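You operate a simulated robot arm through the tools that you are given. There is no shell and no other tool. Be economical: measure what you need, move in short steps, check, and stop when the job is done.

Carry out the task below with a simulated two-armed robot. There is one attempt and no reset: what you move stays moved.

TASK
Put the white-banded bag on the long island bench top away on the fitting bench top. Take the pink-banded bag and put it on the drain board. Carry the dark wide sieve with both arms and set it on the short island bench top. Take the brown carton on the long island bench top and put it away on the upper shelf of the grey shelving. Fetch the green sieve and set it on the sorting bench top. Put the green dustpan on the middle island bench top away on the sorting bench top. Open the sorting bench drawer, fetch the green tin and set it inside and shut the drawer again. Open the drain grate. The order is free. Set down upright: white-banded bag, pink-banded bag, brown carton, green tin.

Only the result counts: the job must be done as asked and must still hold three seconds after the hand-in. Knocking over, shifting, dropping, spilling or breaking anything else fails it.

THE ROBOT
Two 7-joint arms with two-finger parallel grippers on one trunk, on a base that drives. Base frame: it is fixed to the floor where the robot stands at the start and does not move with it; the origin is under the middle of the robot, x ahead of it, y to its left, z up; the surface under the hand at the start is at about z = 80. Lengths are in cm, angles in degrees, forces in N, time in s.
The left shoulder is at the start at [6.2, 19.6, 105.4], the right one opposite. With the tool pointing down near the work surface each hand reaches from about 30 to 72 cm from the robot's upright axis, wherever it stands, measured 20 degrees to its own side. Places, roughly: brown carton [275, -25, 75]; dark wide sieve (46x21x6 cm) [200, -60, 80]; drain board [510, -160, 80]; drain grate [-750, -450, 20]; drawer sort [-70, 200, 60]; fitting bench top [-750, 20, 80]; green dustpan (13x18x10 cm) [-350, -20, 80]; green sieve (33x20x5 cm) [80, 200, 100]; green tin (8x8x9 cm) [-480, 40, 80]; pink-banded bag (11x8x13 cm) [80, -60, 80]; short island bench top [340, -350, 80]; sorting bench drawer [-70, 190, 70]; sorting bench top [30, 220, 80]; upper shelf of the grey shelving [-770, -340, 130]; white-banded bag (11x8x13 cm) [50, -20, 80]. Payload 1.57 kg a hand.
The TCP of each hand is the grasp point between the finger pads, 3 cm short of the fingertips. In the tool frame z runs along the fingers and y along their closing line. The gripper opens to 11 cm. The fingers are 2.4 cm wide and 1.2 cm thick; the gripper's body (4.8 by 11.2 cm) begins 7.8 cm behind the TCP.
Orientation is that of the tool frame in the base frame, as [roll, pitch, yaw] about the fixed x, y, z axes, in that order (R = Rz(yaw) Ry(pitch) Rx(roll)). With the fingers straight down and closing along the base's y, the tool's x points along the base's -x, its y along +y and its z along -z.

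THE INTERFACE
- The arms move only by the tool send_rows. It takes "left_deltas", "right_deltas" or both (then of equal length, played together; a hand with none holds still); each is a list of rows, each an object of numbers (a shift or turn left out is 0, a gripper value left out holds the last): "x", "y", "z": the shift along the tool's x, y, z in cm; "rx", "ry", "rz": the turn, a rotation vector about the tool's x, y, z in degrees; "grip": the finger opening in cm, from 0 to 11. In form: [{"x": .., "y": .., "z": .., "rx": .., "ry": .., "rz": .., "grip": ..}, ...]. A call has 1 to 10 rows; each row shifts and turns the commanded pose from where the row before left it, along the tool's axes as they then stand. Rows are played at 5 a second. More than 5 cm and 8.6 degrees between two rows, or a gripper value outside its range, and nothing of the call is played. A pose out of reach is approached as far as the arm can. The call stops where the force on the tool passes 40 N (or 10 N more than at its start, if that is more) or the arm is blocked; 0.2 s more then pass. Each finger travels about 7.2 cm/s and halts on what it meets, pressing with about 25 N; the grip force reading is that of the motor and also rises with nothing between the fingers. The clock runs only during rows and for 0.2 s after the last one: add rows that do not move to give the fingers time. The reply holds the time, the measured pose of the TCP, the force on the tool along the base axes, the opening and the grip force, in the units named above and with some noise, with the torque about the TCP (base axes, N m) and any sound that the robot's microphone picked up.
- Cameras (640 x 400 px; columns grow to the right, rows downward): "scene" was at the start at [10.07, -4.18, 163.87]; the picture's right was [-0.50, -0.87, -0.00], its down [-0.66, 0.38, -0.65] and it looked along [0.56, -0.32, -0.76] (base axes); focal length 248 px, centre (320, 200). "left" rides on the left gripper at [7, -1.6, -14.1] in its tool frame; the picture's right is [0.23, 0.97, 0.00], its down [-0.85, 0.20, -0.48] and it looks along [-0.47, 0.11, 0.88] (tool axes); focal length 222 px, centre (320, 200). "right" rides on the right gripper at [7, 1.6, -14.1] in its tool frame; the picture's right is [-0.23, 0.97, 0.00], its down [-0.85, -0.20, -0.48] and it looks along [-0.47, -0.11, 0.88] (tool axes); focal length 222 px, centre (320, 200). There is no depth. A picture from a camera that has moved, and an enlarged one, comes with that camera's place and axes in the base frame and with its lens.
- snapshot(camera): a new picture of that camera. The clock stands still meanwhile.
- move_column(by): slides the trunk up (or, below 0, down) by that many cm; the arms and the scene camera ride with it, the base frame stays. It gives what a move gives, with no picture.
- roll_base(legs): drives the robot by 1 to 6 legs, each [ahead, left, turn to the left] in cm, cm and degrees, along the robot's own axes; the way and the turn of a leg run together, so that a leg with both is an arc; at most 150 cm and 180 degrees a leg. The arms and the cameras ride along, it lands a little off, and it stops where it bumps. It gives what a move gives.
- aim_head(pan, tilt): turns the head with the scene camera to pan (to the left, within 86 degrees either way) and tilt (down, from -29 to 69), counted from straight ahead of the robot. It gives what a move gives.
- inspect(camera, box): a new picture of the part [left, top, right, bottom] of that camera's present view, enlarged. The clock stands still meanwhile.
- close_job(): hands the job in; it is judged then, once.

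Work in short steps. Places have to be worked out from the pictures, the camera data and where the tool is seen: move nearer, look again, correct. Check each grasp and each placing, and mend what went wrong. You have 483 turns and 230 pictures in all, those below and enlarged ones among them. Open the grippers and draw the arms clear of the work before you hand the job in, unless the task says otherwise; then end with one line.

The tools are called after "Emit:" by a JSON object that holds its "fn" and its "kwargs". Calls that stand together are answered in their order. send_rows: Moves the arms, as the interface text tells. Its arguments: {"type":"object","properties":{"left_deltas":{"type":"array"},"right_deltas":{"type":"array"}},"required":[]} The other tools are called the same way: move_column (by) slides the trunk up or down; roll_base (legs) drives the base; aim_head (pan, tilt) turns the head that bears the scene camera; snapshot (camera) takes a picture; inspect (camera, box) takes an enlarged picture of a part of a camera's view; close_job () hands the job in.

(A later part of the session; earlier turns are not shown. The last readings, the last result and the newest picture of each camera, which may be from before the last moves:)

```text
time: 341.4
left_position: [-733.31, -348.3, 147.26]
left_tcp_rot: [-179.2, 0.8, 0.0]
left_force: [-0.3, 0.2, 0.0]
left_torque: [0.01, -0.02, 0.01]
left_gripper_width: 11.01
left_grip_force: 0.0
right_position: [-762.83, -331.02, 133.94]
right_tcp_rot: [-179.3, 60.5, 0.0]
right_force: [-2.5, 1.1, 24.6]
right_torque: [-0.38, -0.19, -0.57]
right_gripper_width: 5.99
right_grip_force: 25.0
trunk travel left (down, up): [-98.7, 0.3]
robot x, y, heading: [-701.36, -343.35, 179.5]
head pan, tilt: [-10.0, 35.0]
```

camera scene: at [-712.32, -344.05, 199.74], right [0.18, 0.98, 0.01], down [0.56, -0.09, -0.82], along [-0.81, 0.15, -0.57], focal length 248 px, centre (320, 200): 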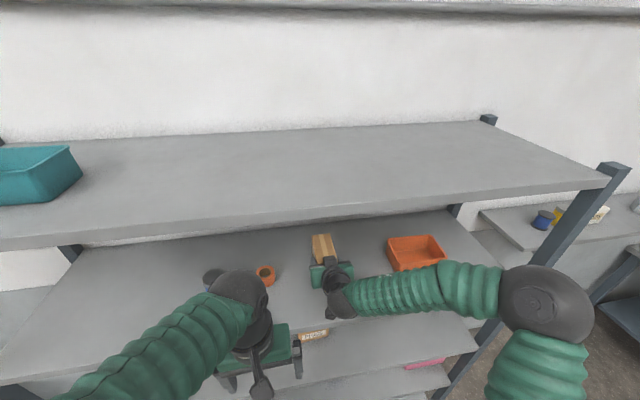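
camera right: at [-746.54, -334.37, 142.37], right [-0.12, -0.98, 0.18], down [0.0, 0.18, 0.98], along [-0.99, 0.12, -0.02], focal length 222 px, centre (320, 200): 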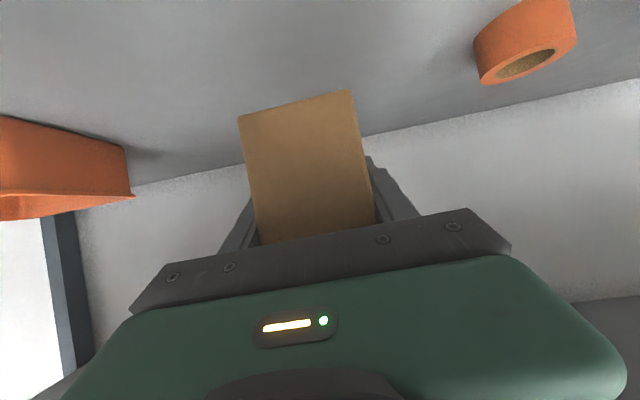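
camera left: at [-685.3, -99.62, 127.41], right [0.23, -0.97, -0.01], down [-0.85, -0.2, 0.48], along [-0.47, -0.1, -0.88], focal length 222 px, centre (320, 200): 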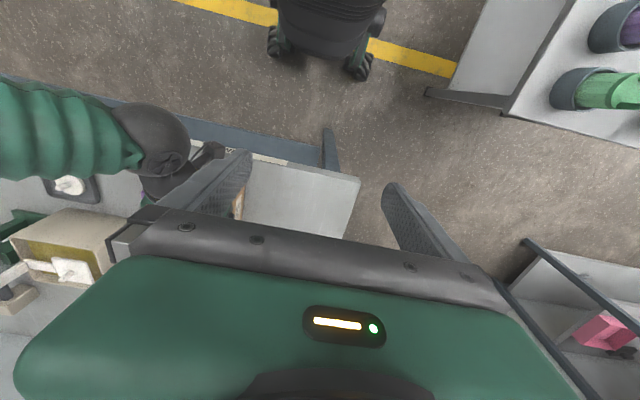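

Contact. I ease up, open, and withdraw along the tool axis.

Emit:
{"fn": "send_rows", "kwargs": {"right_deltas": [{"z": -0.2, "x": -0.35}, {"grip": 6.8}, {"grip": 8}, {"grip": 8.5}, {}, {"z": -3}, {"z": -4}, {"z": -4}, {"z": -4}, {}]}}

Emit:
{"fn": "snapshot", "kwargs": {"camera": "right"}}

Emit:
{"fn": "inspect", "kwargs": {"camera": "scene", "box": [220, 200, 460, 350]}}

```text
time: 343.6
left_position: [-733.72, -348.49, 147.15]
left_tcp_rot: [-179.2, 0.6, 0.0]
left_force: [0.6, -0.2, 0.1]
left_torque: [0.01, -0.02, 0.01]
left_gripper_width: 10.99
left_grip_force: 0.2
right_position: [-751.17, -331.42, 141.9]
right_tcp_rot: [-179.3, 60.1, 0.0]
right_force: [-0.4, -0.2, 1.4]
right_torque: [0.01, -0.01, -0.01]
right_gripper_width: 8.51
right_grip_force: 0.1
right hand out of reach, approached as far as the arm can: row 9
trunk travel left (down, up): [-98.7, 0.3]
robot x, y, heading: [-701.29, -343.87, 179.4]
head pan, tilt: [-10.0, 35.0]
```

```text
151 pictures are left
camera right: at [-735.37, -333.18, 142.7], right [-0.12, -0.97, 0.19], down [-0.01, 0.19, 0.98], along [-0.99, 0.12, -0.03], focal length 222 px, centre (320, 200)
```

right: 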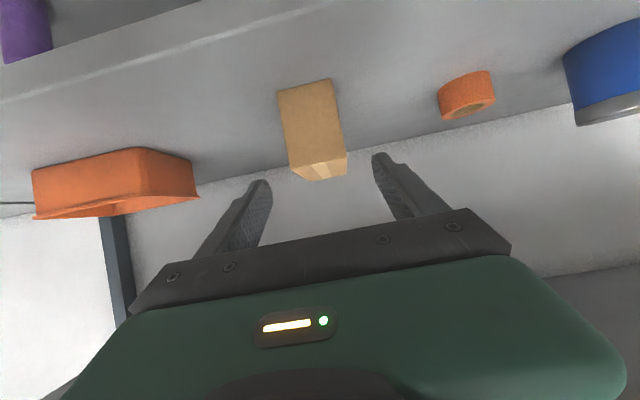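

```text
2.67 times, centred on (340, 275) of scene
camera zoom: at [-713.23, -341.94, 199.68], right [0.18, 0.98, 0.0], down [0.57, -0.1, -0.82], along [-0.8, 0.15, -0.57], focal length 660 px, centre (267, 0)
```

zoom: 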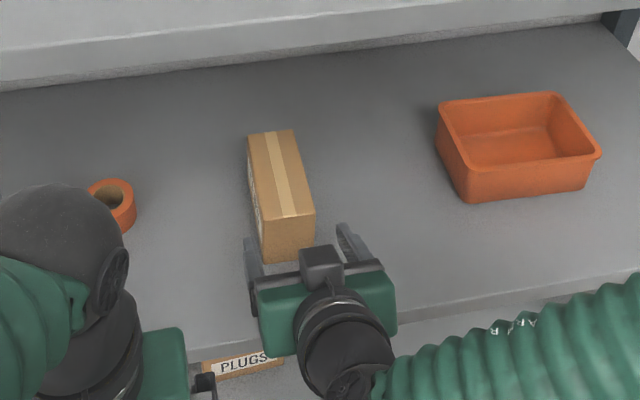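

The carton stands on the upper shelf. I back off, then look at the drain grate, a grey box with bars on the floor left of the shelving.

Emit:
{"fn": "roll_base", "kwargs": {"legs": [[-50, 0, 0.5], [0, 75, 0]]}}

Emit:
{"fn": "aim_head", "kwargs": {"pan": 10, "tilt": 45}}

Emit:
{"fn": "snapshot", "kwargs": {"camera": "scene"}}

```text
time: 350.1
left_position: [-686.6, -421.68, 147.12]
left_tcp_rot: [-179.3, 0.6, 0.1]
left_force: [-0.4, 0.0, -0.4]
left_torque: [-0.02, -0.02, 0.02]
left_gripper_width: 11.03
left_grip_force: 0.0
right_position: [-704.18, -404.87, 141.9]
right_tcp_rot: [-179.4, 60.2, 0.1]
right_force: [0.3, 0.3, 0.4]
right_torque: [0.0, -0.01, -0.02]
right_gripper_width: 8.5
right_grip_force: 0.1
trunk travel left (down, up): [-98.7, 0.3]
robot x, y, heading: [-654.18, -417.3, 179.7]
head pan, tilt: [-10.0, 35.0]
```

```text
time: 350.9
left_position: [-686.61, -421.9, 147.15]
left_tcp_rot: [-179.4, 0.8, 0.0]
left_force: [1.6, -0.3, 0.4]
left_torque: [-0.01, 0.01, -0.04]
left_gripper_width: 11.01
left_grip_force: 0.0
right_position: [-704.32, -405.0, 141.79]
right_tcp_rot: [-179.3, 60.3, 0.1]
right_force: [-0.8, 0.2, -0.8]
right_torque: [-0.02, 0.01, -0.02]
right_gripper_width: 8.5
right_grip_force: 0.0
trunk travel left (down, up): [-98.7, 0.3]
robot x, y, heading: [-654.46, -417.4, 179.7]
head pan, tilt: [10.0, 45.0]
```

```text
149 pictures are left
camera scene: at [-665.72, -418.12, 198.23], right [-0.17, 0.99, 0.0], down [0.7, 0.12, -0.71], along [-0.7, -0.12, -0.71], focal length 248 px, centre (320, 200)
```

scene: 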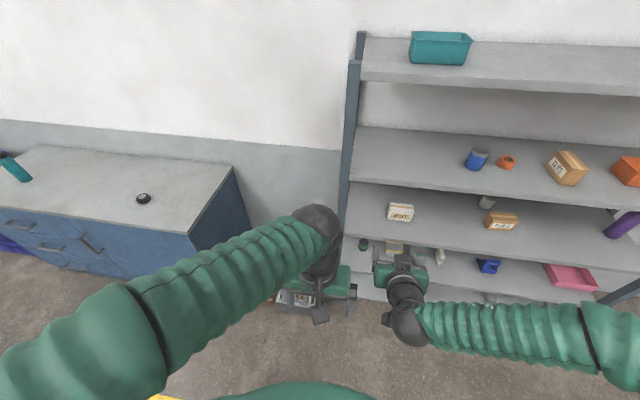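

The left hand hides the grate; I back up 45 cm and look.

Emit:
{"fn": "roll_base", "kwargs": {"legs": [[-40, 0, 0]]}}

Emit:
{"fn": "aim_head", "kwargs": {"pan": 5, "tilt": 40}}

Emit:
{"fn": "snapshot", "kwargs": {"camera": "scene"}}

```text
time: 352.2
left_position: [-684.37, -420.25, 146.85]
left_tcp_rot: [-177.8, 0.7, -7.6]
left_force: [-0.4, -0.4, 0.2]
left_torque: [-0.03, 0.01, 0.02]
left_gripper_width: 11.01
left_grip_force: 0.0
right_position: [-699.33, -400.85, 142.14]
right_tcp_rot: [-176.6, 60.4, -5.3]
right_force: [0.3, -0.1, 0.3]
right_torque: [-0.03, 0.02, 0.02]
right_gripper_width: 8.45
right_grip_force: 0.1
trunk travel left (down, up): [-98.7, 0.3]
robot x, y, heading: [-651.25, -416.86, 171.9]
head pan, tilt: [10.0, 45.0]
stopped in leg 1: the robot was blocked; the commanded pose is now the measured one
```

```text
time: 352.9
left_position: [-684.03, -419.51, 147.04]
left_tcp_rot: [-178.2, 0.7, -7.7]
left_force: [-1.1, -0.3, -0.5]
left_torque: [-0.03, -0.04, -0.02]
left_gripper_width: 10.97
left_grip_force: 0.1
right_position: [-698.98, -400.24, 142.18]
right_tcp_rot: [-177.2, 60.3, -6.0]
right_force: [0.9, 0.7, -0.8]
right_torque: [-0.02, 0.0, -0.02]
right_gripper_width: 8.51
right_grip_force: 0.1
trunk travel left (down, up): [-98.7, 0.3]
robot x, y, heading: [-651.31, -416.64, 171.7]
head pan, tilt: [5.0, 40.0]
```

```text
148 pictures are left
camera scene: at [-663.31, -414.72, 198.95], right [0.06, 1.0, -0.01], down [0.65, -0.04, -0.76], along [-0.76, 0.04, -0.65], focal length 248 px, centre (320, 200)
```

scene: 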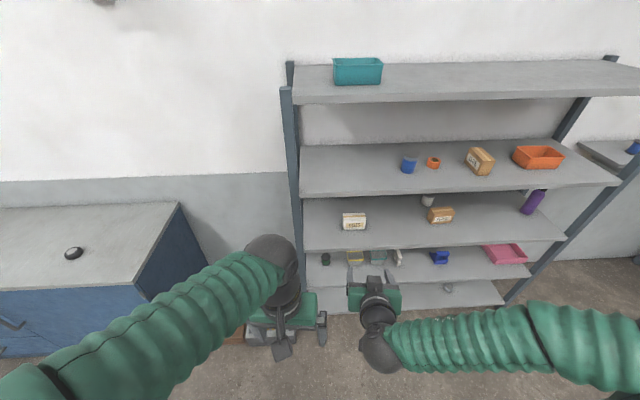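

Backing bumped something, probably the small table behind on the left; I check it.

Emit:
{"fn": "aim_head", "kwargs": {"pan": 86, "tilt": 50}}

Emit:
{"fn": "snapshot", "kwargs": {"camera": "scene"}}

```text
time: 354.4
left_position: [-683.77, -419.57, 147.07]
left_tcp_rot: [-178.2, 0.7, -7.7]
left_force: [0.0, 0.3, 0.2]
left_torque: [0.01, 0.03, -0.01]
left_gripper_width: 11.0
left_grip_force: 0.0
right_position: [-698.68, -400.4, 142.27]
right_tcp_rot: [-177.0, 60.4, -5.7]
right_force: [0.3, 0.0, -0.2]
right_torque: [-0.01, 0.03, 0.02]
right_gripper_width: 8.48
right_grip_force: 0.0
trunk travel left (down, up): [-98.7, 0.3]
robot x, y, heading: [-651.06, -416.62, 172.1]
head pan, tilt: [85.9, 50.0]
```

```text
147 pictures are left
camera scene: at [-656.13, -422.93, 197.64], right [-0.98, 0.21, 0.0], down [0.16, 0.75, -0.65], along [-0.14, -0.63, -0.76], focal length 248 px, centre (320, 200)
```

scene: 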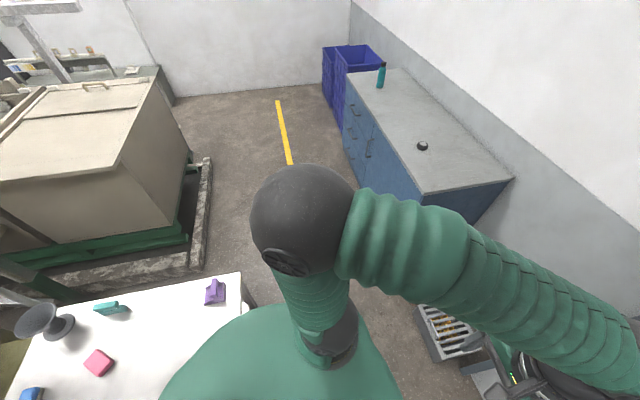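

The table's items still stand. I straighten the right tool back down, draw it in, and then move toward the grate.

Emit:
{"fn": "send_rows", "kwargs": {"right_deltas": [{"ry": 8.5}, {"ry": 8.5}, {"ry": 8.5}, {"ry": 8.5}, {"ry": 8.5}, {"ry": 8.5}, {"ry": 8.5}, {"x": 3, "ry": 0.5}, {"x": 4}, {"x": 4}]}}

Emit:
{"fn": "roll_base", "kwargs": {"legs": [[12, 0, 8]]}}

Emit:
{"fn": "aim_head", "kwargs": {"pan": 20, "tilt": 50}}

Emit:
{"fn": "snapshot", "kwargs": {"camera": "scene"}}

```text
time: 356.6
left_position: [-683.36, -419.88, 147.15]
left_tcp_rot: [-178.0, 0.9, -7.6]
left_force: [0.0, -0.4, 0.0]
left_torque: [-0.04, 0.01, -0.01]
left_gripper_width: 11.01
left_grip_force: 0.1
right_position: [-687.61, -402.45, 142.61]
right_tcp_rot: [-178.4, 0.7, -8.4]
right_force: [0.2, -0.3, 0.1]
right_torque: [0.0, 0.03, 0.01]
right_gripper_width: 8.51
right_grip_force: 0.0
trunk travel left (down, up): [-98.7, 0.3]
robot x, y, heading: [-651.28, -416.78, 171.7]
head pan, tilt: [85.9, 50.0]
```

```text
time: 357.9
left_position: [-693.11, -423.86, 147.38]
left_tcp_rot: [-177.9, 1.5, 0.4]
left_force: [0.6, -0.8, 0.1]
left_torque: [0.01, 0.05, -0.05]
left_gripper_width: 11.02
left_grip_force: 0.0
right_position: [-699.93, -407.21, 142.92]
right_tcp_rot: [-178.4, 1.3, -0.1]
right_force: [0.0, -0.2, 0.2]
right_torque: [0.04, 0.07, 0.03]
right_gripper_width: 8.48
right_grip_force: 0.0
trunk travel left (down, up): [-98.7, 0.3]
robot x, y, heading: [-663.23, -416.45, 179.8]
head pan, tilt: [85.9, 50.0]
```

```text
time: 359.3
left_position: [-694.9, -423.51, 146.97]
left_tcp_rot: [-178.1, 0.9, 0.5]
left_force: [-0.3, 0.2, 0.6]
left_torque: [-0.02, 0.0, -0.01]
left_gripper_width: 11.02
left_grip_force: 0.0
right_position: [-701.8, -406.87, 142.42]
right_tcp_rot: [-178.4, 0.6, -0.1]
right_force: [-0.7, -1.0, 0.7]
right_torque: [0.01, -0.03, 0.01]
right_gripper_width: 8.5
right_grip_force: 0.0
trunk travel left (down, up): [-98.7, 0.3]
robot x, y, heading: [-663.18, -415.73, 179.7]
head pan, tilt: [20.0, 50.0]
```

```text
146 pictures are left
camera scene: at [-673.73, -418.47, 197.51], right [-0.34, 0.94, 0.0], down [0.72, 0.26, -0.64], along [-0.6, -0.22, -0.77], focal length 248 px, centre (320, 200)
```

scene: 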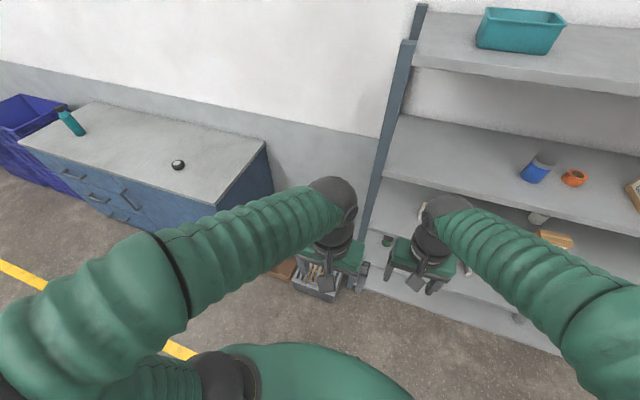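

Emit:
{"fn": "snapshot", "kwargs": {"camera": "left"}}

Emit:
{"fn": "snapshot", "kwargs": {"camera": "right"}}

```text
145 pictures are left
camera left: at [-687.74, -422.23, 161.04], right [0.23, -0.97, -0.04], down [-0.85, -0.22, 0.49], along [-0.48, -0.08, -0.87], focal length 222 px, centre (320, 200)
```

left: 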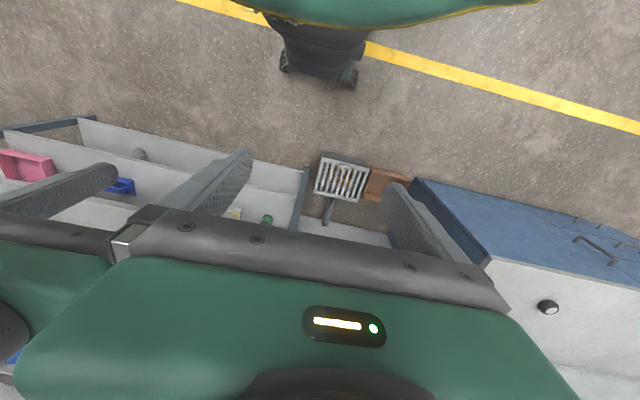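

```text
144 pictures are left
camera right: at [-694.51, -408.83, 156.32], right [-0.23, -0.97, -0.02], down [-0.85, 0.19, 0.49], along [-0.48, 0.13, -0.87], focal length 222 px, centre (320, 200)
```

right: 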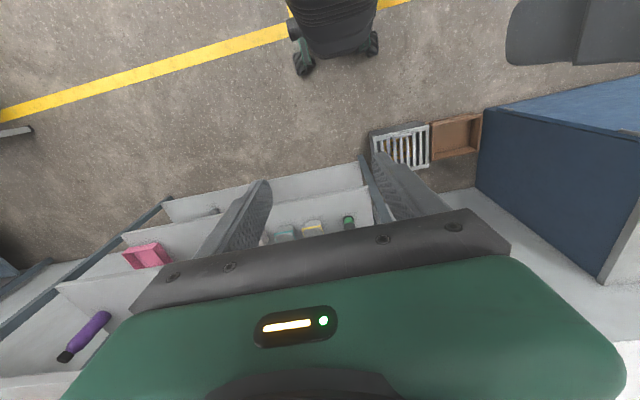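

Emit:
{"fn": "inspect", "kwargs": {"camera": "left", "box": [290, 140, 430, 228]}}

Emit:
{"fn": "inspect", "kwargs": {"camera": "right", "box": [350, 100, 494, 190]}}

```text
4.55 times, centred on (360, 184) of left
camera zoom: at [-687.74, -422.23, 161.04], right [0.23, -0.97, -0.04], down [-0.85, -0.22, 0.49], along [-0.48, -0.08, -0.87], focal length 1010 px, centre (138, 273)
```

zoom: 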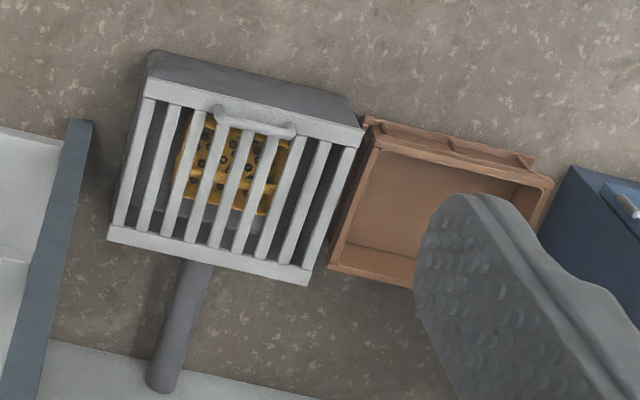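

```text
4.44 times, centred on (422, 145) of right
camera zoom: at [-694.51, -408.83, 156.32], right [-0.23, -0.97, -0.02], down [-0.85, 0.19, 0.49], along [-0.48, 0.13, -0.87], focal length 987 px, centre (-133, 444)
```

zoom: 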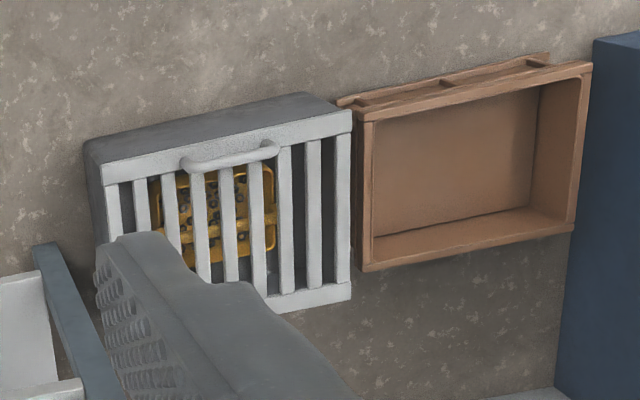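

The grate: a barred lid on a box, lid x −734…−760, y −429…−461, z ≈ 20, with a bar handle at the front edge ([−736, −446], along y), hinge at the back. I move in front of it and lower the trunk.

Emit:
{"fn": "roll_base", "kwargs": {"legs": [[0, 12, 0], [22, 0, 0.3]]}}

Emit:
{"fn": "move_column", "kwargs": {"by": -70}}

Emit:
{"fn": "snapshot", "kwargs": {"camera": "left"}}

Emit:
{"fn": "aim_head", "kwargs": {"pan": 15, "tilt": 45}}

Emit:
{"fn": "snapshot", "kwargs": {"camera": "scene"}}

```text
time: 361.8
left_position: [-716.19, -435.28, 147.17]
left_tcp_rot: [-178.1, 1.2, 0.4]
left_force: [-0.2, -0.7, 0.4]
left_torque: [-0.04, 0.03, 0.02]
left_gripper_width: 11.01
left_grip_force: 0.1
right_position: [-722.86, -418.61, 142.64]
right_tcp_rot: [-178.4, 0.9, 0.0]
right_force: [0.9, 1.0, -0.3]
right_torque: [0.0, -0.02, 0.01]
right_gripper_width: 8.52
right_grip_force: 0.0
trunk travel left (down, up): [-98.7, 0.3]
robot x, y, heading: [-684.91, -428.09, 179.9]
head pan, tilt: [20.0, 50.0]
```

```text
refused: -70 is not a number from -40 to 40
```

```text
141 pictures are left
camera left: at [-708.87, -433.9, 161.15], right [0.23, -0.97, -0.04], down [-0.84, -0.22, 0.49], along [-0.48, -0.08, -0.87], focal length 222 px, centre (320, 200)
```

left: 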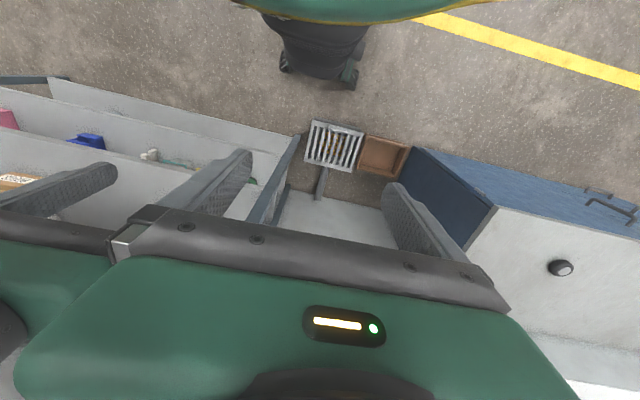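

```text
time: 362.4
left_position: [-716.5, -434.1, 147.01]
left_tcp_rot: [-178.3, 1.0, 0.3]
left_force: [-0.5, -0.3, 0.0]
left_torque: [0.0, 0.03, -0.03]
left_gripper_width: 11.0
left_grip_force: 0.1
right_position: [-723.23, -417.53, 142.47]
right_tcp_rot: [-178.7, 0.7, -0.4]
right_force: [0.0, 0.7, 0.0]
right_torque: [-0.04, 0.01, -0.04]
right_gripper_width: 8.52
right_grip_force: 0.1
trunk travel left (down, up): [-98.7, 0.3]
robot x, y, heading: [-685.17, -427.62, 179.9]
head pan, tilt: [15.0, 45.0]
```

```text
140 pictures are left
camera scene: at [-695.99, -426.98, 198.22], right [-0.26, 0.97, -0.01], down [0.68, 0.17, -0.71], along [-0.68, -0.19, -0.71], focal length 248 px, centre (320, 200)
```

scene: 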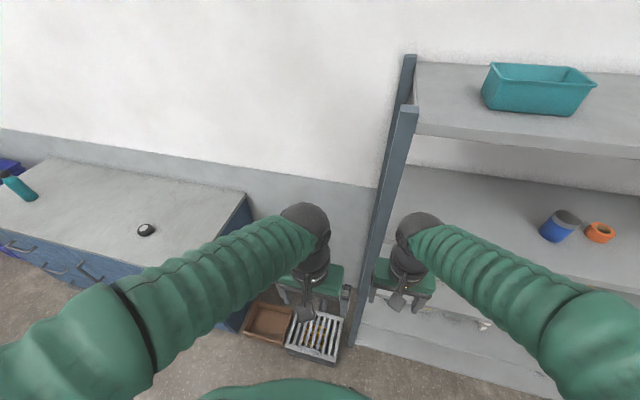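

Column moves are limited to 40; I lower in two moves.

Emit:
{"fn": "move_column", "kwargs": {"by": -40}}

Emit:
{"fn": "move_column", "kwargs": {"by": -36}}

Emit:
{"fn": "snapshot", "kwargs": {"camera": "left"}}

Emit:
{"fn": "snapshot", "kwargs": {"camera": "scene"}}

```text
time: 366.3
left_position: [-716.79, -436.74, 107.0]
left_tcp_rot: [-177.4, 0.8, 0.4]
left_force: [0.0, -0.3, -0.5]
left_torque: [0.02, 0.01, 0.05]
left_gripper_width: 11.05
left_grip_force: 0.1
right_position: [-723.43, -420.08, 102.45]
right_tcp_rot: [-177.9, 0.6, -0.1]
right_force: [-0.5, 0.4, 0.5]
right_torque: [0.01, -0.02, 0.01]
right_gripper_width: 8.5
right_grip_force: 0.1
trunk travel left (down, up): [-58.7, 40.3]
robot x, y, heading: [-684.99, -427.61, 179.7]
head pan, tilt: [15.0, 45.0]
```

```text
time: 369.8
left_position: [-716.63, -436.66, 70.93]
left_tcp_rot: [-177.4, 1.0, 0.5]
left_force: [0.3, -0.2, 0.3]
left_torque: [0.0, 0.02, 0.02]
left_gripper_width: 11.0
left_grip_force: 0.1
right_position: [-723.33, -420.0, 66.59]
right_tcp_rot: [-177.9, 0.6, -0.1]
right_force: [-0.3, 0.0, 0.7]
right_torque: [0.02, 0.01, 0.02]
right_gripper_width: 8.5
right_grip_force: 0.0
trunk travel left (down, up): [-22.7, 76.3]
robot x, y, heading: [-685.52, -427.53, 179.7]
head pan, tilt: [15.0, 45.0]
```

```text
139 pictures are left
camera left: at [-709.5, -435.57, 84.96], right [0.23, -0.97, -0.05], down [-0.85, -0.23, 0.48], along [-0.48, -0.07, -0.87], focal length 222 px, centre (320, 200)
```

left: 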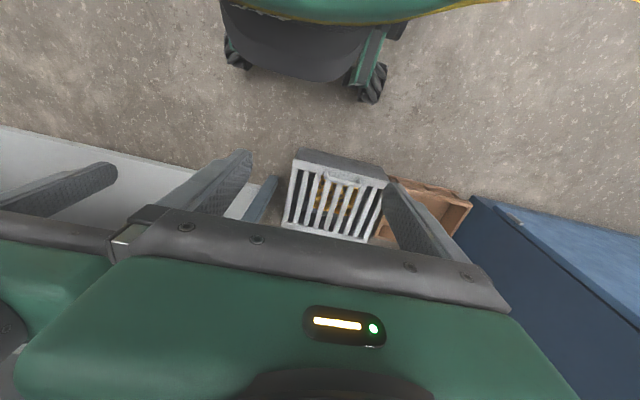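

```text
138 pictures are left
camera scene: at [-696.01, -429.86, 122.21], right [-0.26, 0.97, 0.0], down [0.68, 0.18, -0.71], along [-0.68, -0.18, -0.71], focal length 248 px, centre (320, 200)
```

scene: 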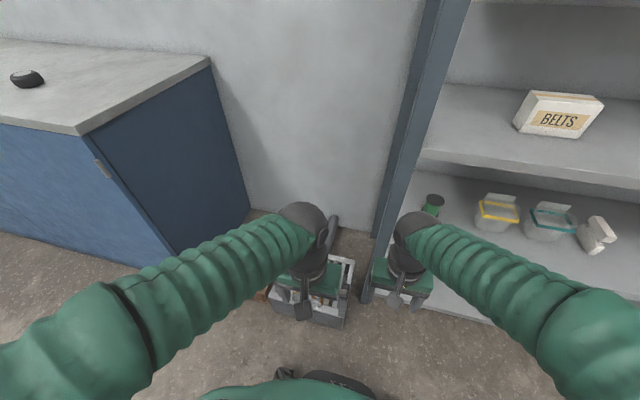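

I level the left hand, move it above the handle and turn the wrist 90° so the fingers close along x.

Emit:
{"fn": "send_rows", "kwargs": {"left_deltas": [{"rx": -2.6, "ry": 1}, {"x": -4.5, "y": 2.2}, {"x": -4.5, "y": 2.2}, {"x": -4.5, "y": 2.2}, {"x": -4.5, "y": 2.2}, {"x": -1, "rz": -8.5}, {"rz": -8.5}, {"rz": -8.5}, {"rz": -8.5}, {"rz": -8.5}]}}

Emit:
{"fn": "send_rows", "kwargs": {"left_deltas": [{"rz": -8.5}, {"rz": -8.5}, {"rz": -8.5}, {"rz": -8.5}, {"rz": -8.5}, {"rz": -5}, {"z": 4}, {"z": 4}, {"z": 4}]}}

Emit:
{"fn": "snapshot", "kwargs": {"camera": "left"}}

Emit:
{"fn": "snapshot", "kwargs": {"camera": "scene"}}

```text
time: 372.0
left_position: [-735.62, -445.63, 70.91]
left_tcp_rot: [180.0, 0.0, 43.1]
left_force: [-0.5, 0.6, -1.5]
left_torque: [0.0, -0.03, 0.0]
left_gripper_width: 11.04
left_grip_force: 0.0
right_position: [-723.57, -420.07, 66.5]
right_tcp_rot: [-178.0, 0.5, -0.1]
right_force: [0.6, 0.0, 0.5]
right_torque: [0.02, 0.01, -0.03]
right_gripper_width: 8.51
right_grip_force: 0.0
trunk travel left (down, up): [-22.7, 76.3]
robot x, y, heading: [-685.36, -427.86, 179.7]
head pan, tilt: [15.0, 45.0]
```

```text
time: 374.0
left_position: [-735.93, -445.5, 58.93]
left_tcp_rot: [179.9, 0.0, 90.4]
left_force: [0.9, 0.2, -1.1]
left_torque: [0.02, -0.03, 0.0]
left_gripper_width: 11.0
left_grip_force: 0.0
right_position: [-723.35, -419.99, 66.6]
right_tcp_rot: [-177.9, 0.5, 0.0]
right_force: [0.5, 1.4, 0.4]
right_torque: [0.0, 0.0, 0.01]
right_gripper_width: 8.49
right_grip_force: 0.1
trunk travel left (down, up): [-22.7, 76.3]
robot x, y, heading: [-684.8, -427.66, 179.8]
head pan, tilt: [15.0, 45.0]
```

```text
137 pictures are left
camera left: at [-737.49, -438.53, 73.07], right [0.97, 0.23, 0.0], down [0.21, -0.85, 0.48], along [0.11, -0.47, -0.88], focal length 222 px, centre (320, 200)
```

left: 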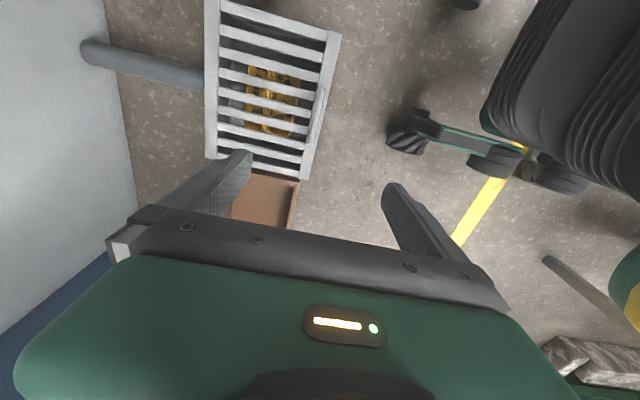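

```text
136 pictures are left
camera scene: at [-696.17, -429.88, 122.19], right [-0.26, 0.97, 0.0], down [0.69, 0.18, -0.71], along [-0.68, -0.18, -0.71], focal length 248 px, centre (320, 200)
```

scene: 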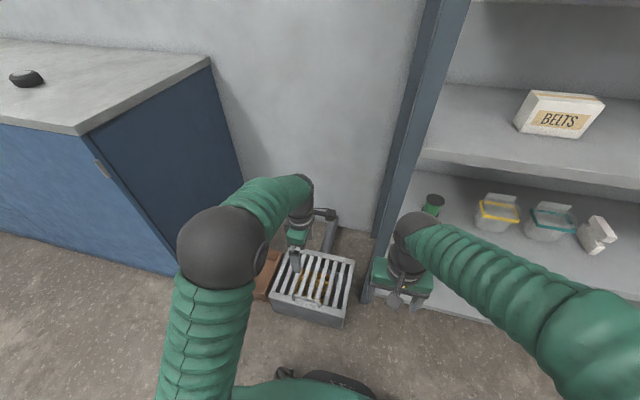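

Emit:
{"fn": "inspect", "kwargs": {"camera": "left", "box": [190, 0, 350, 185]}}

Emit:
{"fn": "inspect", "kwargs": {"camera": "scene", "box": [255, 235, 375, 330]}}

```text
2.16 times, centred on (270, 92) of left
camera zoom: at [-737.49, -438.53, 73.07], right [0.97, 0.23, 0.0], down [0.21, -0.85, 0.48], along [0.11, -0.47, -0.88], focal length 480 px, centre (428, 432)
```

zoom: 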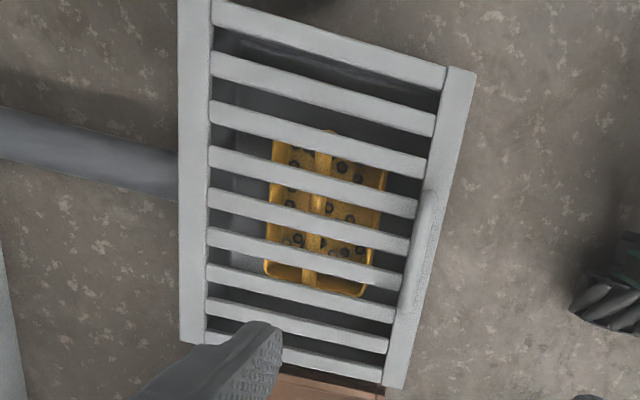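

```text
4.21 times, centred on (315, 282) of scene
camera zoom: at [-696.17, -429.88, 122.19], right [-0.26, 0.97, 0.0], down [0.69, 0.18, -0.71], along [-0.68, -0.18, -0.71], focal length 1042 px, centre (341, -147)
```

zoom: 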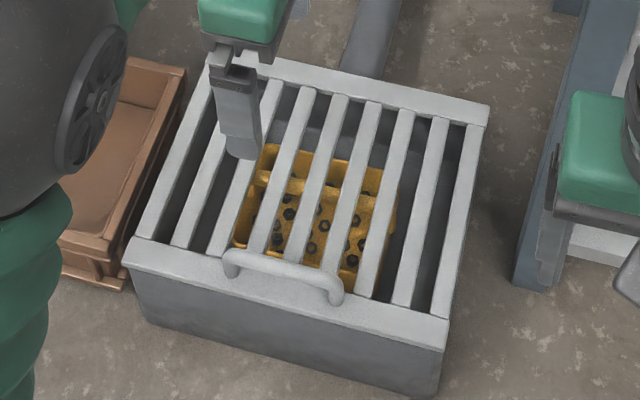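

The bar stands a few cm above the lid (lid top z ≈ 19, bar ≈ 21.5) at x ≈ −736, y ≈ −446. I narrow the fingers to 4.5 cm and descend to just around it.

Emit:
{"fn": "send_rows", "kwargs": {"left_deltas": [{"z": 4, "grip": 4.5}, {"z": 4}, {"z": 4}, {"z": 4}, {"z": 4}, {"z": 4}, {"z": 4}, {"z": 2.5}, {}]}}

Emit:
{"fn": "inspect", "kwargs": {"camera": "scene", "box": [255, 235, 375, 330]}}

Emit:
{"fn": "snapshot", "kwargs": {"camera": "left"}}

```text
time: 376.0
left_position: [-735.67, -445.61, 28.19]
left_tcp_rot: [179.8, 0.1, 90.4]
left_force: [0.1, 0.3, 0.3]
left_torque: [0.01, 0.01, 0.03]
left_gripper_width: 4.52
left_grip_force: 0.0
right_position: [-723.35, -420.03, 66.46]
right_tcp_rot: [-177.8, 0.5, -0.1]
right_force: [-0.1, -0.3, 0.0]
right_torque: [-0.02, 0.04, -0.02]
right_gripper_width: 8.51
right_grip_force: 0.0
trunk travel left (down, up): [-22.7, 76.3]
robot x, y, heading: [-685.02, -427.57, 179.7]
head pan, tilt: [15.0, 45.0]
```

```text
4.21 times, centred on (315, 282) of scene
camera zoom: at [-696.15, -429.87, 122.19], right [-0.26, 0.97, 0.0], down [0.69, 0.18, -0.71], along [-0.68, -0.18, -0.71], focal length 1042 px, centre (341, -147)
```

zoom: 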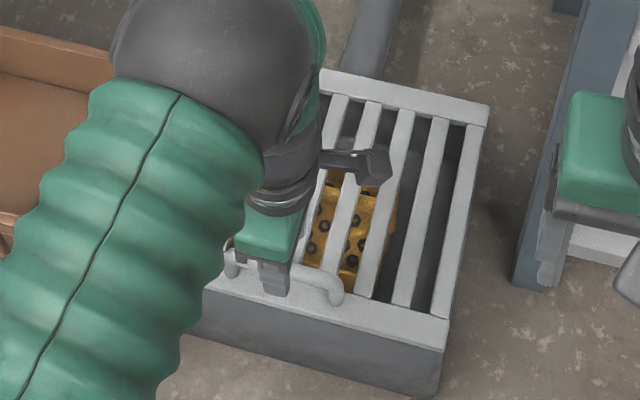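

```text
132 pictures are left
camera left: at [-737.24, -438.57, 42.35], right [0.97, 0.23, 0.0], down [0.21, -0.85, 0.48], along [0.11, -0.47, -0.88], focal length 222 px, centre (320, 200)
```

left: 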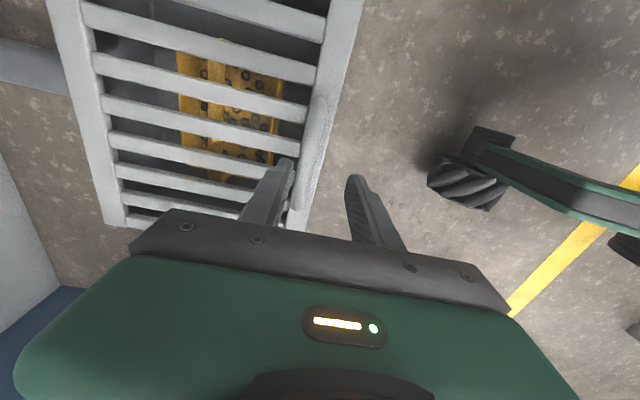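

Bar lies between the fingers, slightly toward the wall side. I shift 0.5 cm and go down to z ≈ 23.5.

Emit:
{"fn": "send_rows", "kwargs": {"left_deltas": [{"y": -0.5, "z": 2}, {"z": 1.5}, {"z": 0.7}, {"z": 0.5}, {}]}}

Emit:
{"fn": "inspect", "kwargs": {"camera": "scene", "box": [255, 235, 375, 330]}}

```text
time: 377.2
left_position: [-736.05, -445.54, 23.63]
left_tcp_rot: [179.9, 0.1, 90.4]
left_force: [-0.1, 0.1, -0.3]
left_torque: [-0.02, 0.0, 0.03]
left_gripper_width: 4.5
left_grip_force: 0.0
right_position: [-723.45, -419.97, 66.57]
right_tcp_rot: [-177.9, 0.6, -0.1]
right_force: [-0.4, 0.2, 1.0]
right_torque: [0.03, 0.03, -0.02]
right_gripper_width: 8.48
right_grip_force: 0.1
trunk travel left (down, up): [-22.7, 76.3]
robot x, y, heading: [-685.18, -427.79, 179.8]
head pan, tilt: [15.0, 45.0]
```

```text
4.21 times, centred on (315, 282) of scene
camera zoom: at [-696.15, -429.87, 122.19], right [-0.26, 0.97, 0.0], down [0.69, 0.18, -0.71], along [-0.68, -0.18, -0.71], focal length 1042 px, centre (341, -147)
```

zoom: 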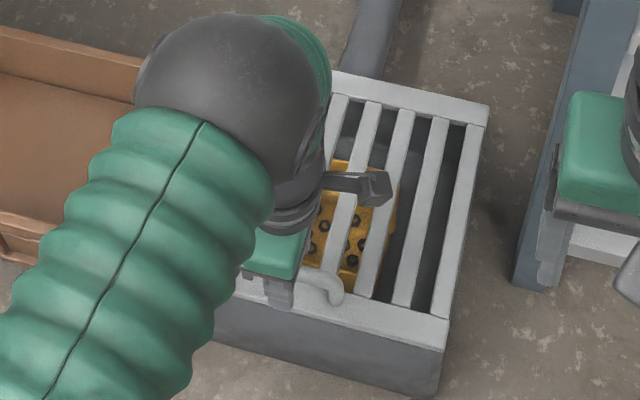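

Emit:
{"fn": "send_rows", "kwargs": {"left_deltas": [{"grip": 3}, {"grip": 1.5}, {"grip": 0.5}, {}, {}]}}

```text
time: 378.4
left_position: [-736.3, -445.4, 23.87]
left_tcp_rot: [-179.8, 0.1, 90.4]
left_force: [-16.7, -0.3, 15.0]
left_torque: [-0.06, 0.69, -0.37]
left_gripper_width: 2.03
left_grip_force: 8.6
right_position: [-723.39, -420.04, 66.47]
right_tcp_rot: [-177.9, 0.7, 0.0]
right_force: [-0.8, 0.4, 0.8]
right_torque: [0.01, 0.04, 0.01]
right_gripper_width: 8.47
right_grip_force: 0.1
trunk travel left (down, up): [-22.7, 76.3]
robot x, y, heading: [-685.24, -427.47, 179.8]
head pan, tilt: [15.0, 45.0]
```

The grip rides up on the bar (squeeze pushes upward); I reopen, lower ~1 cm, shift −0.4 cm in x and close again.

Emit:
{"fn": "send_rows", "kwargs": {"left_deltas": [{"grip": 3}, {"grip": 4.5}, {"y": -0.4}, {"z": 0.6}, {"z": 0.4}, {}]}}

```text
time: 379.8
left_position: [-736.61, -445.76, 22.74]
left_tcp_rot: [179.9, 0.1, 90.4]
left_force: [-0.6, -0.2, -0.1]
left_torque: [-0.02, -0.01, 0.0]
left_gripper_width: 4.51
left_grip_force: 0.0
right_position: [-723.36, -420.08, 66.45]
right_tcp_rot: [-177.9, 0.6, 0.0]
right_force: [0.1, -0.8, 0.1]
right_torque: [-0.01, 0.01, 0.01]
right_gripper_width: 8.51
right_grip_force: 0.0
trunk travel left (down, up): [-22.7, 76.3]
robot x, y, heading: [-684.9, -427.81, 179.6]
head pan, tilt: [15.0, 45.0]
```

Emit:
{"fn": "send_rows", "kwargs": {"left_deltas": [{"z": 0.4}, {"grip": 3}, {"grip": 1.5}, {"grip": 0.5}, {}, {}]}}

Emit:
{"fn": "snapshot", "kwargs": {"camera": "left"}}

```text
time: 381.2
left_position: [-736.76, -445.72, 22.34]
left_tcp_rot: [-179.8, 0.1, 90.4]
left_force: [-20.4, 1.5, -3.8]
left_torque: [-0.17, 0.44, -0.64]
left_gripper_width: 1.57
left_grip_force: 31.3
right_position: [-723.48, -420.08, 66.45]
right_tcp_rot: [-177.9, 0.7, -0.1]
right_force: [0.1, 0.2, -0.1]
right_torque: [0.03, -0.01, 0.0]
right_gripper_width: 8.48
right_grip_force: 0.2
trunk travel left (down, up): [-22.7, 76.3]
robot x, y, heading: [-685.12, -427.8, 180.0]
head pan, tilt: [15.0, 45.0]
```

```text
130 pictures are left
camera left: at [-738.36, -438.66, 36.37], right [0.97, 0.23, 0.0], down [0.21, -0.85, 0.48], along [0.11, -0.47, -0.88], focal length 222 px, centre (320, 200)
```

left: 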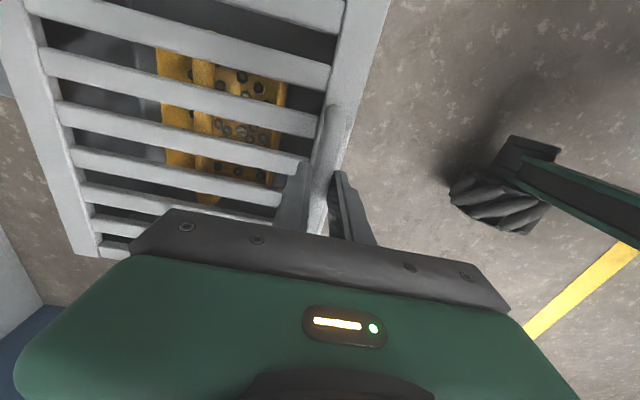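

Firm grip on the bar (1.6 cm). I relieve the side force and raise along the hinge arc (hinge ≈ x −760, z 19), first 20°.

Emit:
{"fn": "send_rows", "kwargs": {"left_deltas": [{"y": -0.3}, {"y": -0.2, "z": -1.3, "rx": -1}, {"y": -0.25, "z": -1.35, "rx": -1}, {"y": -0.32, "z": -1.35, "rx": -1}, {}]}}

```text
time: 382.4
left_position: [-737.85, -445.66, 26.19]
left_tcp_rot: [177.0, 0.1, 90.4]
left_force: [-22.7, -7.8, -12.8]
left_torque: [-0.17, 0.39, -0.58]
left_gripper_width: 1.58
left_grip_force: 31.1
right_position: [-723.47, -420.22, 66.38]
right_tcp_rot: [-177.9, 0.6, -0.1]
right_force: [-0.4, 0.1, -0.4]
right_torque: [0.01, -0.01, 0.0]
right_gripper_width: 8.47
right_grip_force: 0.0
trunk travel left (down, up): [-22.7, 76.3]
robot x, y, heading: [-685.03, -427.51, 179.7]
head pan, tilt: [15.0, 45.0]
```

Emit:
{"fn": "send_rows", "kwargs": {"left_deltas": [{"y": -0.8, "z": 0}, {"y": -0.5, "z": -1.25, "rx": -1}, {"y": -0.55, "z": -1.25, "rx": -1}, {"y": -0.6, "z": -1.25, "rx": -1}, {}]}}

Emit:
{"fn": "snapshot", "kwargs": {"camera": "scene"}}

```text
time: 383.3
left_position: [-739.03, -445.72, 28.82]
left_tcp_rot: [173.4, 0.0, 90.3]
left_force: [3.9, 0.0, -0.4]
left_torque: [-0.14, -0.06, -0.73]
left_gripper_width: 1.57
left_grip_force: 31.1
right_position: [-723.21, -420.07, 66.49]
right_tcp_rot: [-177.9, 0.6, 0.0]
right_force: [0.4, 0.6, 0.2]
right_torque: [0.0, 0.02, 0.02]
right_gripper_width: 8.49
right_grip_force: 0.0
trunk travel left (down, up): [-22.7, 76.3]
robot x, y, heading: [-685.33, -427.79, 180.1]
head pan, tilt: [15.0, 45.0]
stopped in row 4 (left hand): the force on the tool passed its limit at 43 N (the readings are from after the stop); the commanded pose is now the measured one
```

```text
129 pictures are left
camera scene: at [-696.13, -429.85, 122.18], right [-0.26, 0.97, 0.0], down [0.69, 0.18, -0.71], along [-0.68, -0.18, -0.71], focal length 248 px, centre (320, 200)
```

scene: 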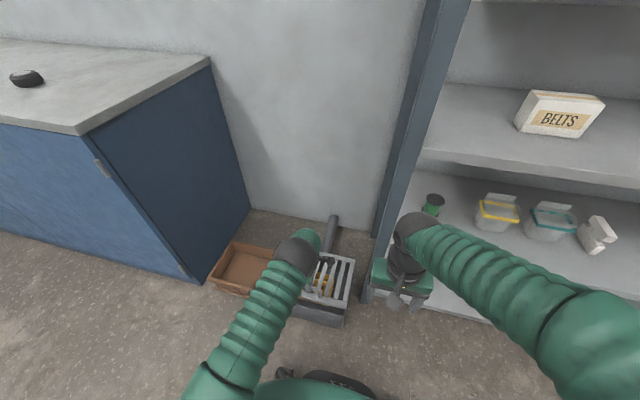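

The lid is lifting (~17°). I continue in small increments along the arc, reading forces.

Emit:
{"fn": "send_rows", "kwargs": {"left_deltas": [{"y": -0.45, "z": -1.25}, {"y": -0.5, "z": -1.22}, {"y": -0.55, "z": -1.2}, {}]}}

```text
time: 384.3
left_position: [-741.04, -445.68, 32.28]
left_tcp_rot: [173.7, -0.1, 90.4]
left_force: [14.8, 3.8, 4.2]
left_torque: [0.74, -0.46, -0.61]
left_gripper_width: 1.59
left_grip_force: 31.4
right_position: [-723.17, -419.89, 66.6]
right_tcp_rot: [-177.9, 0.7, -0.1]
right_force: [-0.3, 0.4, 1.0]
right_torque: [0.0, -0.03, -0.04]
right_gripper_width: 8.52
right_grip_force: 0.0
trunk travel left (down, up): [-22.7, 76.3]
robot x, y, heading: [-685.11, -427.98, 179.6]
head pan, tilt: [15.0, 45.0]
```

Emit:
{"fn": "send_rows", "kwargs": {"left_deltas": [{"y": -0.2, "z": -1.07}, {"y": -0.32, "z": -1.07}, {"y": -0.4, "z": -1.07}, {}]}}

```text
time: 385.1
left_position: [-743.05, -445.76, 35.39]
left_tcp_rot: [174.9, 0.0, 90.4]
left_force: [-25.6, -1.9, -23.0]
left_torque: [0.03, 0.66, -0.74]
left_gripper_width: 1.6
left_grip_force: 31.5
right_position: [-723.4, -420.26, 66.54]
right_tcp_rot: [-177.8, 0.8, -0.1]
right_force: [0.9, -0.5, 0.1]
right_torque: [0.0, -0.04, 0.01]
right_gripper_width: 8.51
right_grip_force: 0.1
trunk travel left (down, up): [-22.7, 76.3]
robot x, y, heading: [-685.14, -427.73, 179.8]
head pan, tilt: [15.0, 45.0]
stopped in row 4 (left hand): the force on the tool passed its limit at 42 N (the readings are from after the stop); the commanded pose is now the measured one
```

Forces suggest the hinge is slightly lower/nearer (≈ x −759.7, z 18). I adjust the arc and continue to ~60°.

Emit:
{"fn": "send_rows", "kwargs": {"left_deltas": [{"y": -0.8, "z": -0.45}, {"y": -0.8, "z": -0.55}, {"y": -0.75, "z": -0.67}, {"y": -0.75, "z": -0.67}, {}]}}

```text
time: 386.3
left_position: [-745.53, -445.67, 37.85]
left_tcp_rot: [174.2, 0.2, 90.5]
left_force: [29.4, -11.1, 27.2]
left_torque: [-0.13, -0.95, -0.82]
left_gripper_width: 1.58
left_grip_force: 31.5
right_position: [-722.78, -420.15, 66.82]
right_tcp_rot: [-177.9, 1.1, -0.2]
right_force: [-0.6, 0.6, -0.7]
right_torque: [-0.01, 0.01, 0.01]
right_gripper_width: 8.54
right_grip_force: 0.1
trunk travel left (down, up): [-22.7, 76.3]
robot x, y, heading: [-685.2, -428.09, 179.9]
head pan, tilt: [15.0, 45.0]
```

Emit:
{"fn": "send_rows", "kwargs": {"left_deltas": [{"y": 0.45, "z": -0.4, "rx": -4}, {"y": -0.4, "z": -0.5, "rx": -5}, {}]}}

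Emit:
{"fn": "snapshot", "kwargs": {"camera": "scene"}}

Emit:
{"fn": "snapshot", "kwargs": {"camera": "left"}}

```text
time: 387.1
left_position: [-746.2, -445.75, 38.07]
left_tcp_rot: [165.2, -0.1, 90.5]
left_force: [-14.1, -7.2, -23.2]
left_torque: [0.02, 0.44, -0.76]
left_gripper_width: 1.59
left_grip_force: 31.4
right_position: [-723.42, -420.16, 66.53]
right_tcp_rot: [-177.8, 0.7, 0.0]
right_force: [0.2, 0.8, -0.9]
right_torque: [0.01, 0.01, 0.0]
right_gripper_width: 8.48
right_grip_force: 0.1
trunk travel left (down, up): [-22.7, 76.3]
robot x, y, heading: [-684.95, -427.9, 179.7]
head pan, tilt: [15.0, 45.0]
```

```text
128 pictures are left
camera scene: at [-696.68, -430.1, 122.08], right [-0.26, 0.97, 0.0], down [0.69, 0.18, -0.7], along [-0.68, -0.18, -0.71], focal length 248 px, centre (320, 200)
```

scene: 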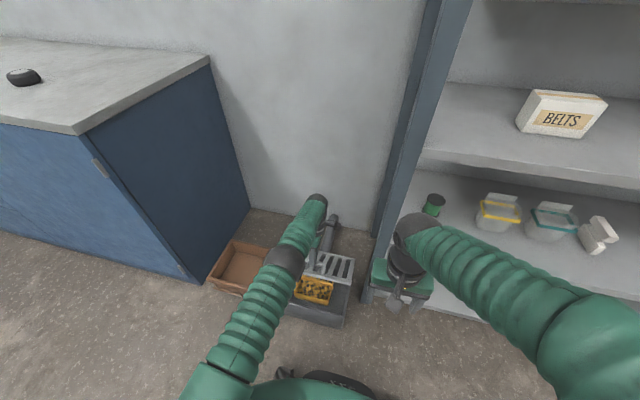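

```text
127 pictures are left
camera left: at [-751.38, -438.69, 51.27], right [0.94, 0.23, 0.25], down [0.08, -0.85, 0.51], along [0.33, -0.46, -0.82], focal length 222 px, centre (320, 200)
```

left: 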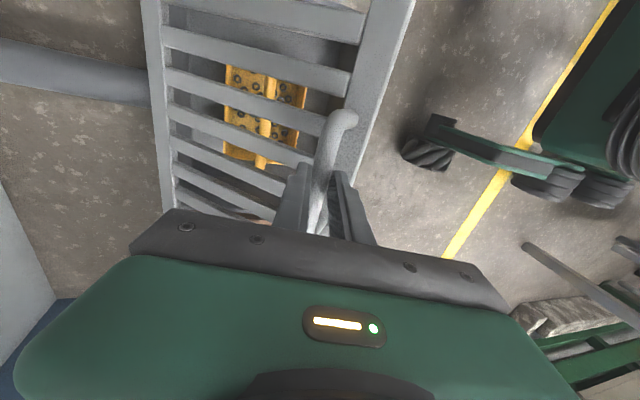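

Lid is ~45° open and the box interior shows. I continue on with tilt following the lid.

Emit:
{"fn": "send_rows", "kwargs": {"left_deltas": [{"y": -1.28, "z": -0.88, "rx": -2}, {"y": -1.02, "z": -1.1, "rx": -2}, {"y": -1.1, "z": -1.0, "rx": -2}, {}]}}

```text
time: 387.5
left_position: [-746.69, -445.62, 38.64]
left_tcp_rot: [164.9, 0.0, 90.4]
left_force: [-19.9, -1.3, -25.6]
left_torque: [0.51, 0.72, -0.64]
left_gripper_width: 1.58
left_grip_force: 31.6
left hand out of reach, approached as far as the arm can: row 1
right_position: [-723.38, -420.03, 66.51]
right_tcp_rot: [-177.8, 0.9, -0.1]
right_force: [0.1, -0.1, 0.1]
right_torque: [-0.03, -0.01, 0.01]
right_gripper_width: 8.49
right_grip_force: 0.0
trunk travel left (down, up): [-22.7, 76.3]
robot x, y, heading: [-685.02, -428.0, 179.8]
head pan, tilt: [15.0, 45.0]
stopped in row 1 (left hand): the force on the tool passed its limit at 47 N (the readings are from after the stop); the commanded pose is now the measured one
```

The arm is at its reach, so I carry on along the arc with the base (−x) and trunk (+z) in small alternating steps.

Emit:
{"fn": "roll_base", "kwargs": {"legs": [[2, 0, 0]]}}

Emit:
{"fn": "move_column", "kwargs": {"by": 0.8}}

```text
time: 388.5
left_position: [-747.88, -445.64, 39.52]
left_tcp_rot: [163.6, 0.0, 90.4]
left_force: [8.5, 0.1, 9.6]
left_torque: [0.1, -0.53, -0.82]
left_gripper_width: 1.57
left_grip_force: 31.6
right_position: [-725.05, -420.02, 66.73]
right_tcp_rot: [-178.0, 1.3, -0.1]
right_force: [0.7, 0.2, 0.1]
right_torque: [0.0, 0.03, 0.02]
right_gripper_width: 8.5
right_grip_force: 0.1
trunk travel left (down, up): [-22.7, 76.3]
robot x, y, heading: [-686.91, -427.8, 179.9]
head pan, tilt: [15.0, 45.0]
stopped in leg 1: the force on the tool passed its limit at 43 N (the readings are from after the stop); the commanded pose is now the measured one
```

```text
time: 389.1
left_position: [-748.42, -445.69, 39.8]
left_tcp_rot: [163.9, -0.1, 90.5]
left_force: [-11.7, 2.7, -24.0]
left_torque: [0.19, 0.43, -0.7]
left_gripper_width: 1.56
left_grip_force: 31.3
right_position: [-725.17, -420.12, 67.54]
right_tcp_rot: [-177.9, 1.0, 0.0]
right_force: [-0.4, 0.9, -0.9]
right_torque: [0.02, 0.02, 0.03]
right_gripper_width: 8.49
right_grip_force: 0.0
trunk travel left (down, up): [-23.5, 75.5]
robot x, y, heading: [-687.62, -427.19, 179.7]
head pan, tilt: [15.0, 45.0]
```

Emit:
{"fn": "roll_base", "kwargs": {"legs": [[2, 0, 0]]}}

Emit:
{"fn": "move_column", "kwargs": {"by": 0.7}}

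Emit:
{"fn": "roll_base", "kwargs": {"legs": [[2, 0, 0]]}}

Emit:
{"fn": "move_column", "kwargs": {"by": 0.6}}

```text
time: 390.3
left_position: [-749.79, -445.68, 40.67]
left_tcp_rot: [163.3, 0.2, 90.4]
left_force: [12.3, 0.9, 14.8]
left_torque: [0.13, -0.65, -0.77]
left_gripper_width: 1.56
left_grip_force: 31.3
right_position: [-726.75, -419.99, 67.7]
right_tcp_rot: [-178.1, 1.4, 0.0]
right_force: [0.4, -0.1, 0.2]
right_torque: [-0.01, 0.05, -0.01]
right_gripper_width: 8.48
right_grip_force: 0.0
trunk travel left (down, up): [-23.5, 75.5]
robot x, y, heading: [-689.19, -427.73, 179.9]
head pan, tilt: [15.0, 45.0]
stopped in leg 1: the force on the tool passed its limit at 42 N (the readings are from after the stop); the commanded pose is now the measured one
```

```text
time: 390.9
left_position: [-750.17, -445.55, 40.84]
left_tcp_rot: [163.4, 0.1, 90.4]
left_force: [-3.4, 3.0, -15.1]
left_torque: [0.16, 0.04, -0.7]
left_gripper_width: 1.56
left_grip_force: 31.4
right_position: [-727.08, -420.19, 68.16]
right_tcp_rot: [-177.8, 1.1, -0.1]
right_force: [0.7, 0.2, -0.3]
right_torque: [-0.03, -0.01, 0.01]
right_gripper_width: 8.48
right_grip_force: 0.0
trunk travel left (down, up): [-24.2, 74.8]
robot x, y, heading: [-689.43, -427.57, 179.9]
head pan, tilt: [15.0, 45.0]
```

```text
time: 391.9
left_position: [-751.94, -445.68, 41.89]
left_tcp_rot: [163.2, 0.1, 90.2]
left_force: [7.7, 0.8, 9.8]
left_torque: [0.05, -0.49, -0.83]
left_gripper_width: 1.61
left_grip_force: 31.3
right_position: [-729.07, -420.0, 68.37]
right_tcp_rot: [-178.0, 1.4, 0.0]
right_force: [-0.5, -0.9, 0.6]
right_torque: [-0.02, -0.02, 0.03]
right_gripper_width: 8.48
right_grip_force: 0.0
trunk travel left (down, up): [-24.2, 74.8]
robot x, y, heading: [-691.22, -427.6, 179.9]
head pan, tilt: [15.0, 45.0]
stopped in leg 1: the force on the tool passed its limit at 41 N (the readings are from after the stop); the commanded pose is now the measured one
```

```text
time: 392.4
left_position: [-752.21, -445.6, 41.95]
left_tcp_rot: [163.2, 0.1, 90.3]
left_force: [-4.7, 2.9, -18.8]
left_torque: [0.03, 0.16, -0.78]
left_gripper_width: 1.6
left_grip_force: 30.8
right_position: [-729.22, -420.18, 68.85]
right_tcp_rot: [-177.9, 1.1, -0.2]
right_force: [0.0, -0.1, 1.3]
right_torque: [0.01, -0.01, 0.04]
right_gripper_width: 8.53
right_grip_force: 0.1
trunk travel left (down, up): [-24.8, 74.2]
robot x, y, heading: [-691.32, -427.66, 179.8]
head pan, tilt: [15.0, 45.0]
```

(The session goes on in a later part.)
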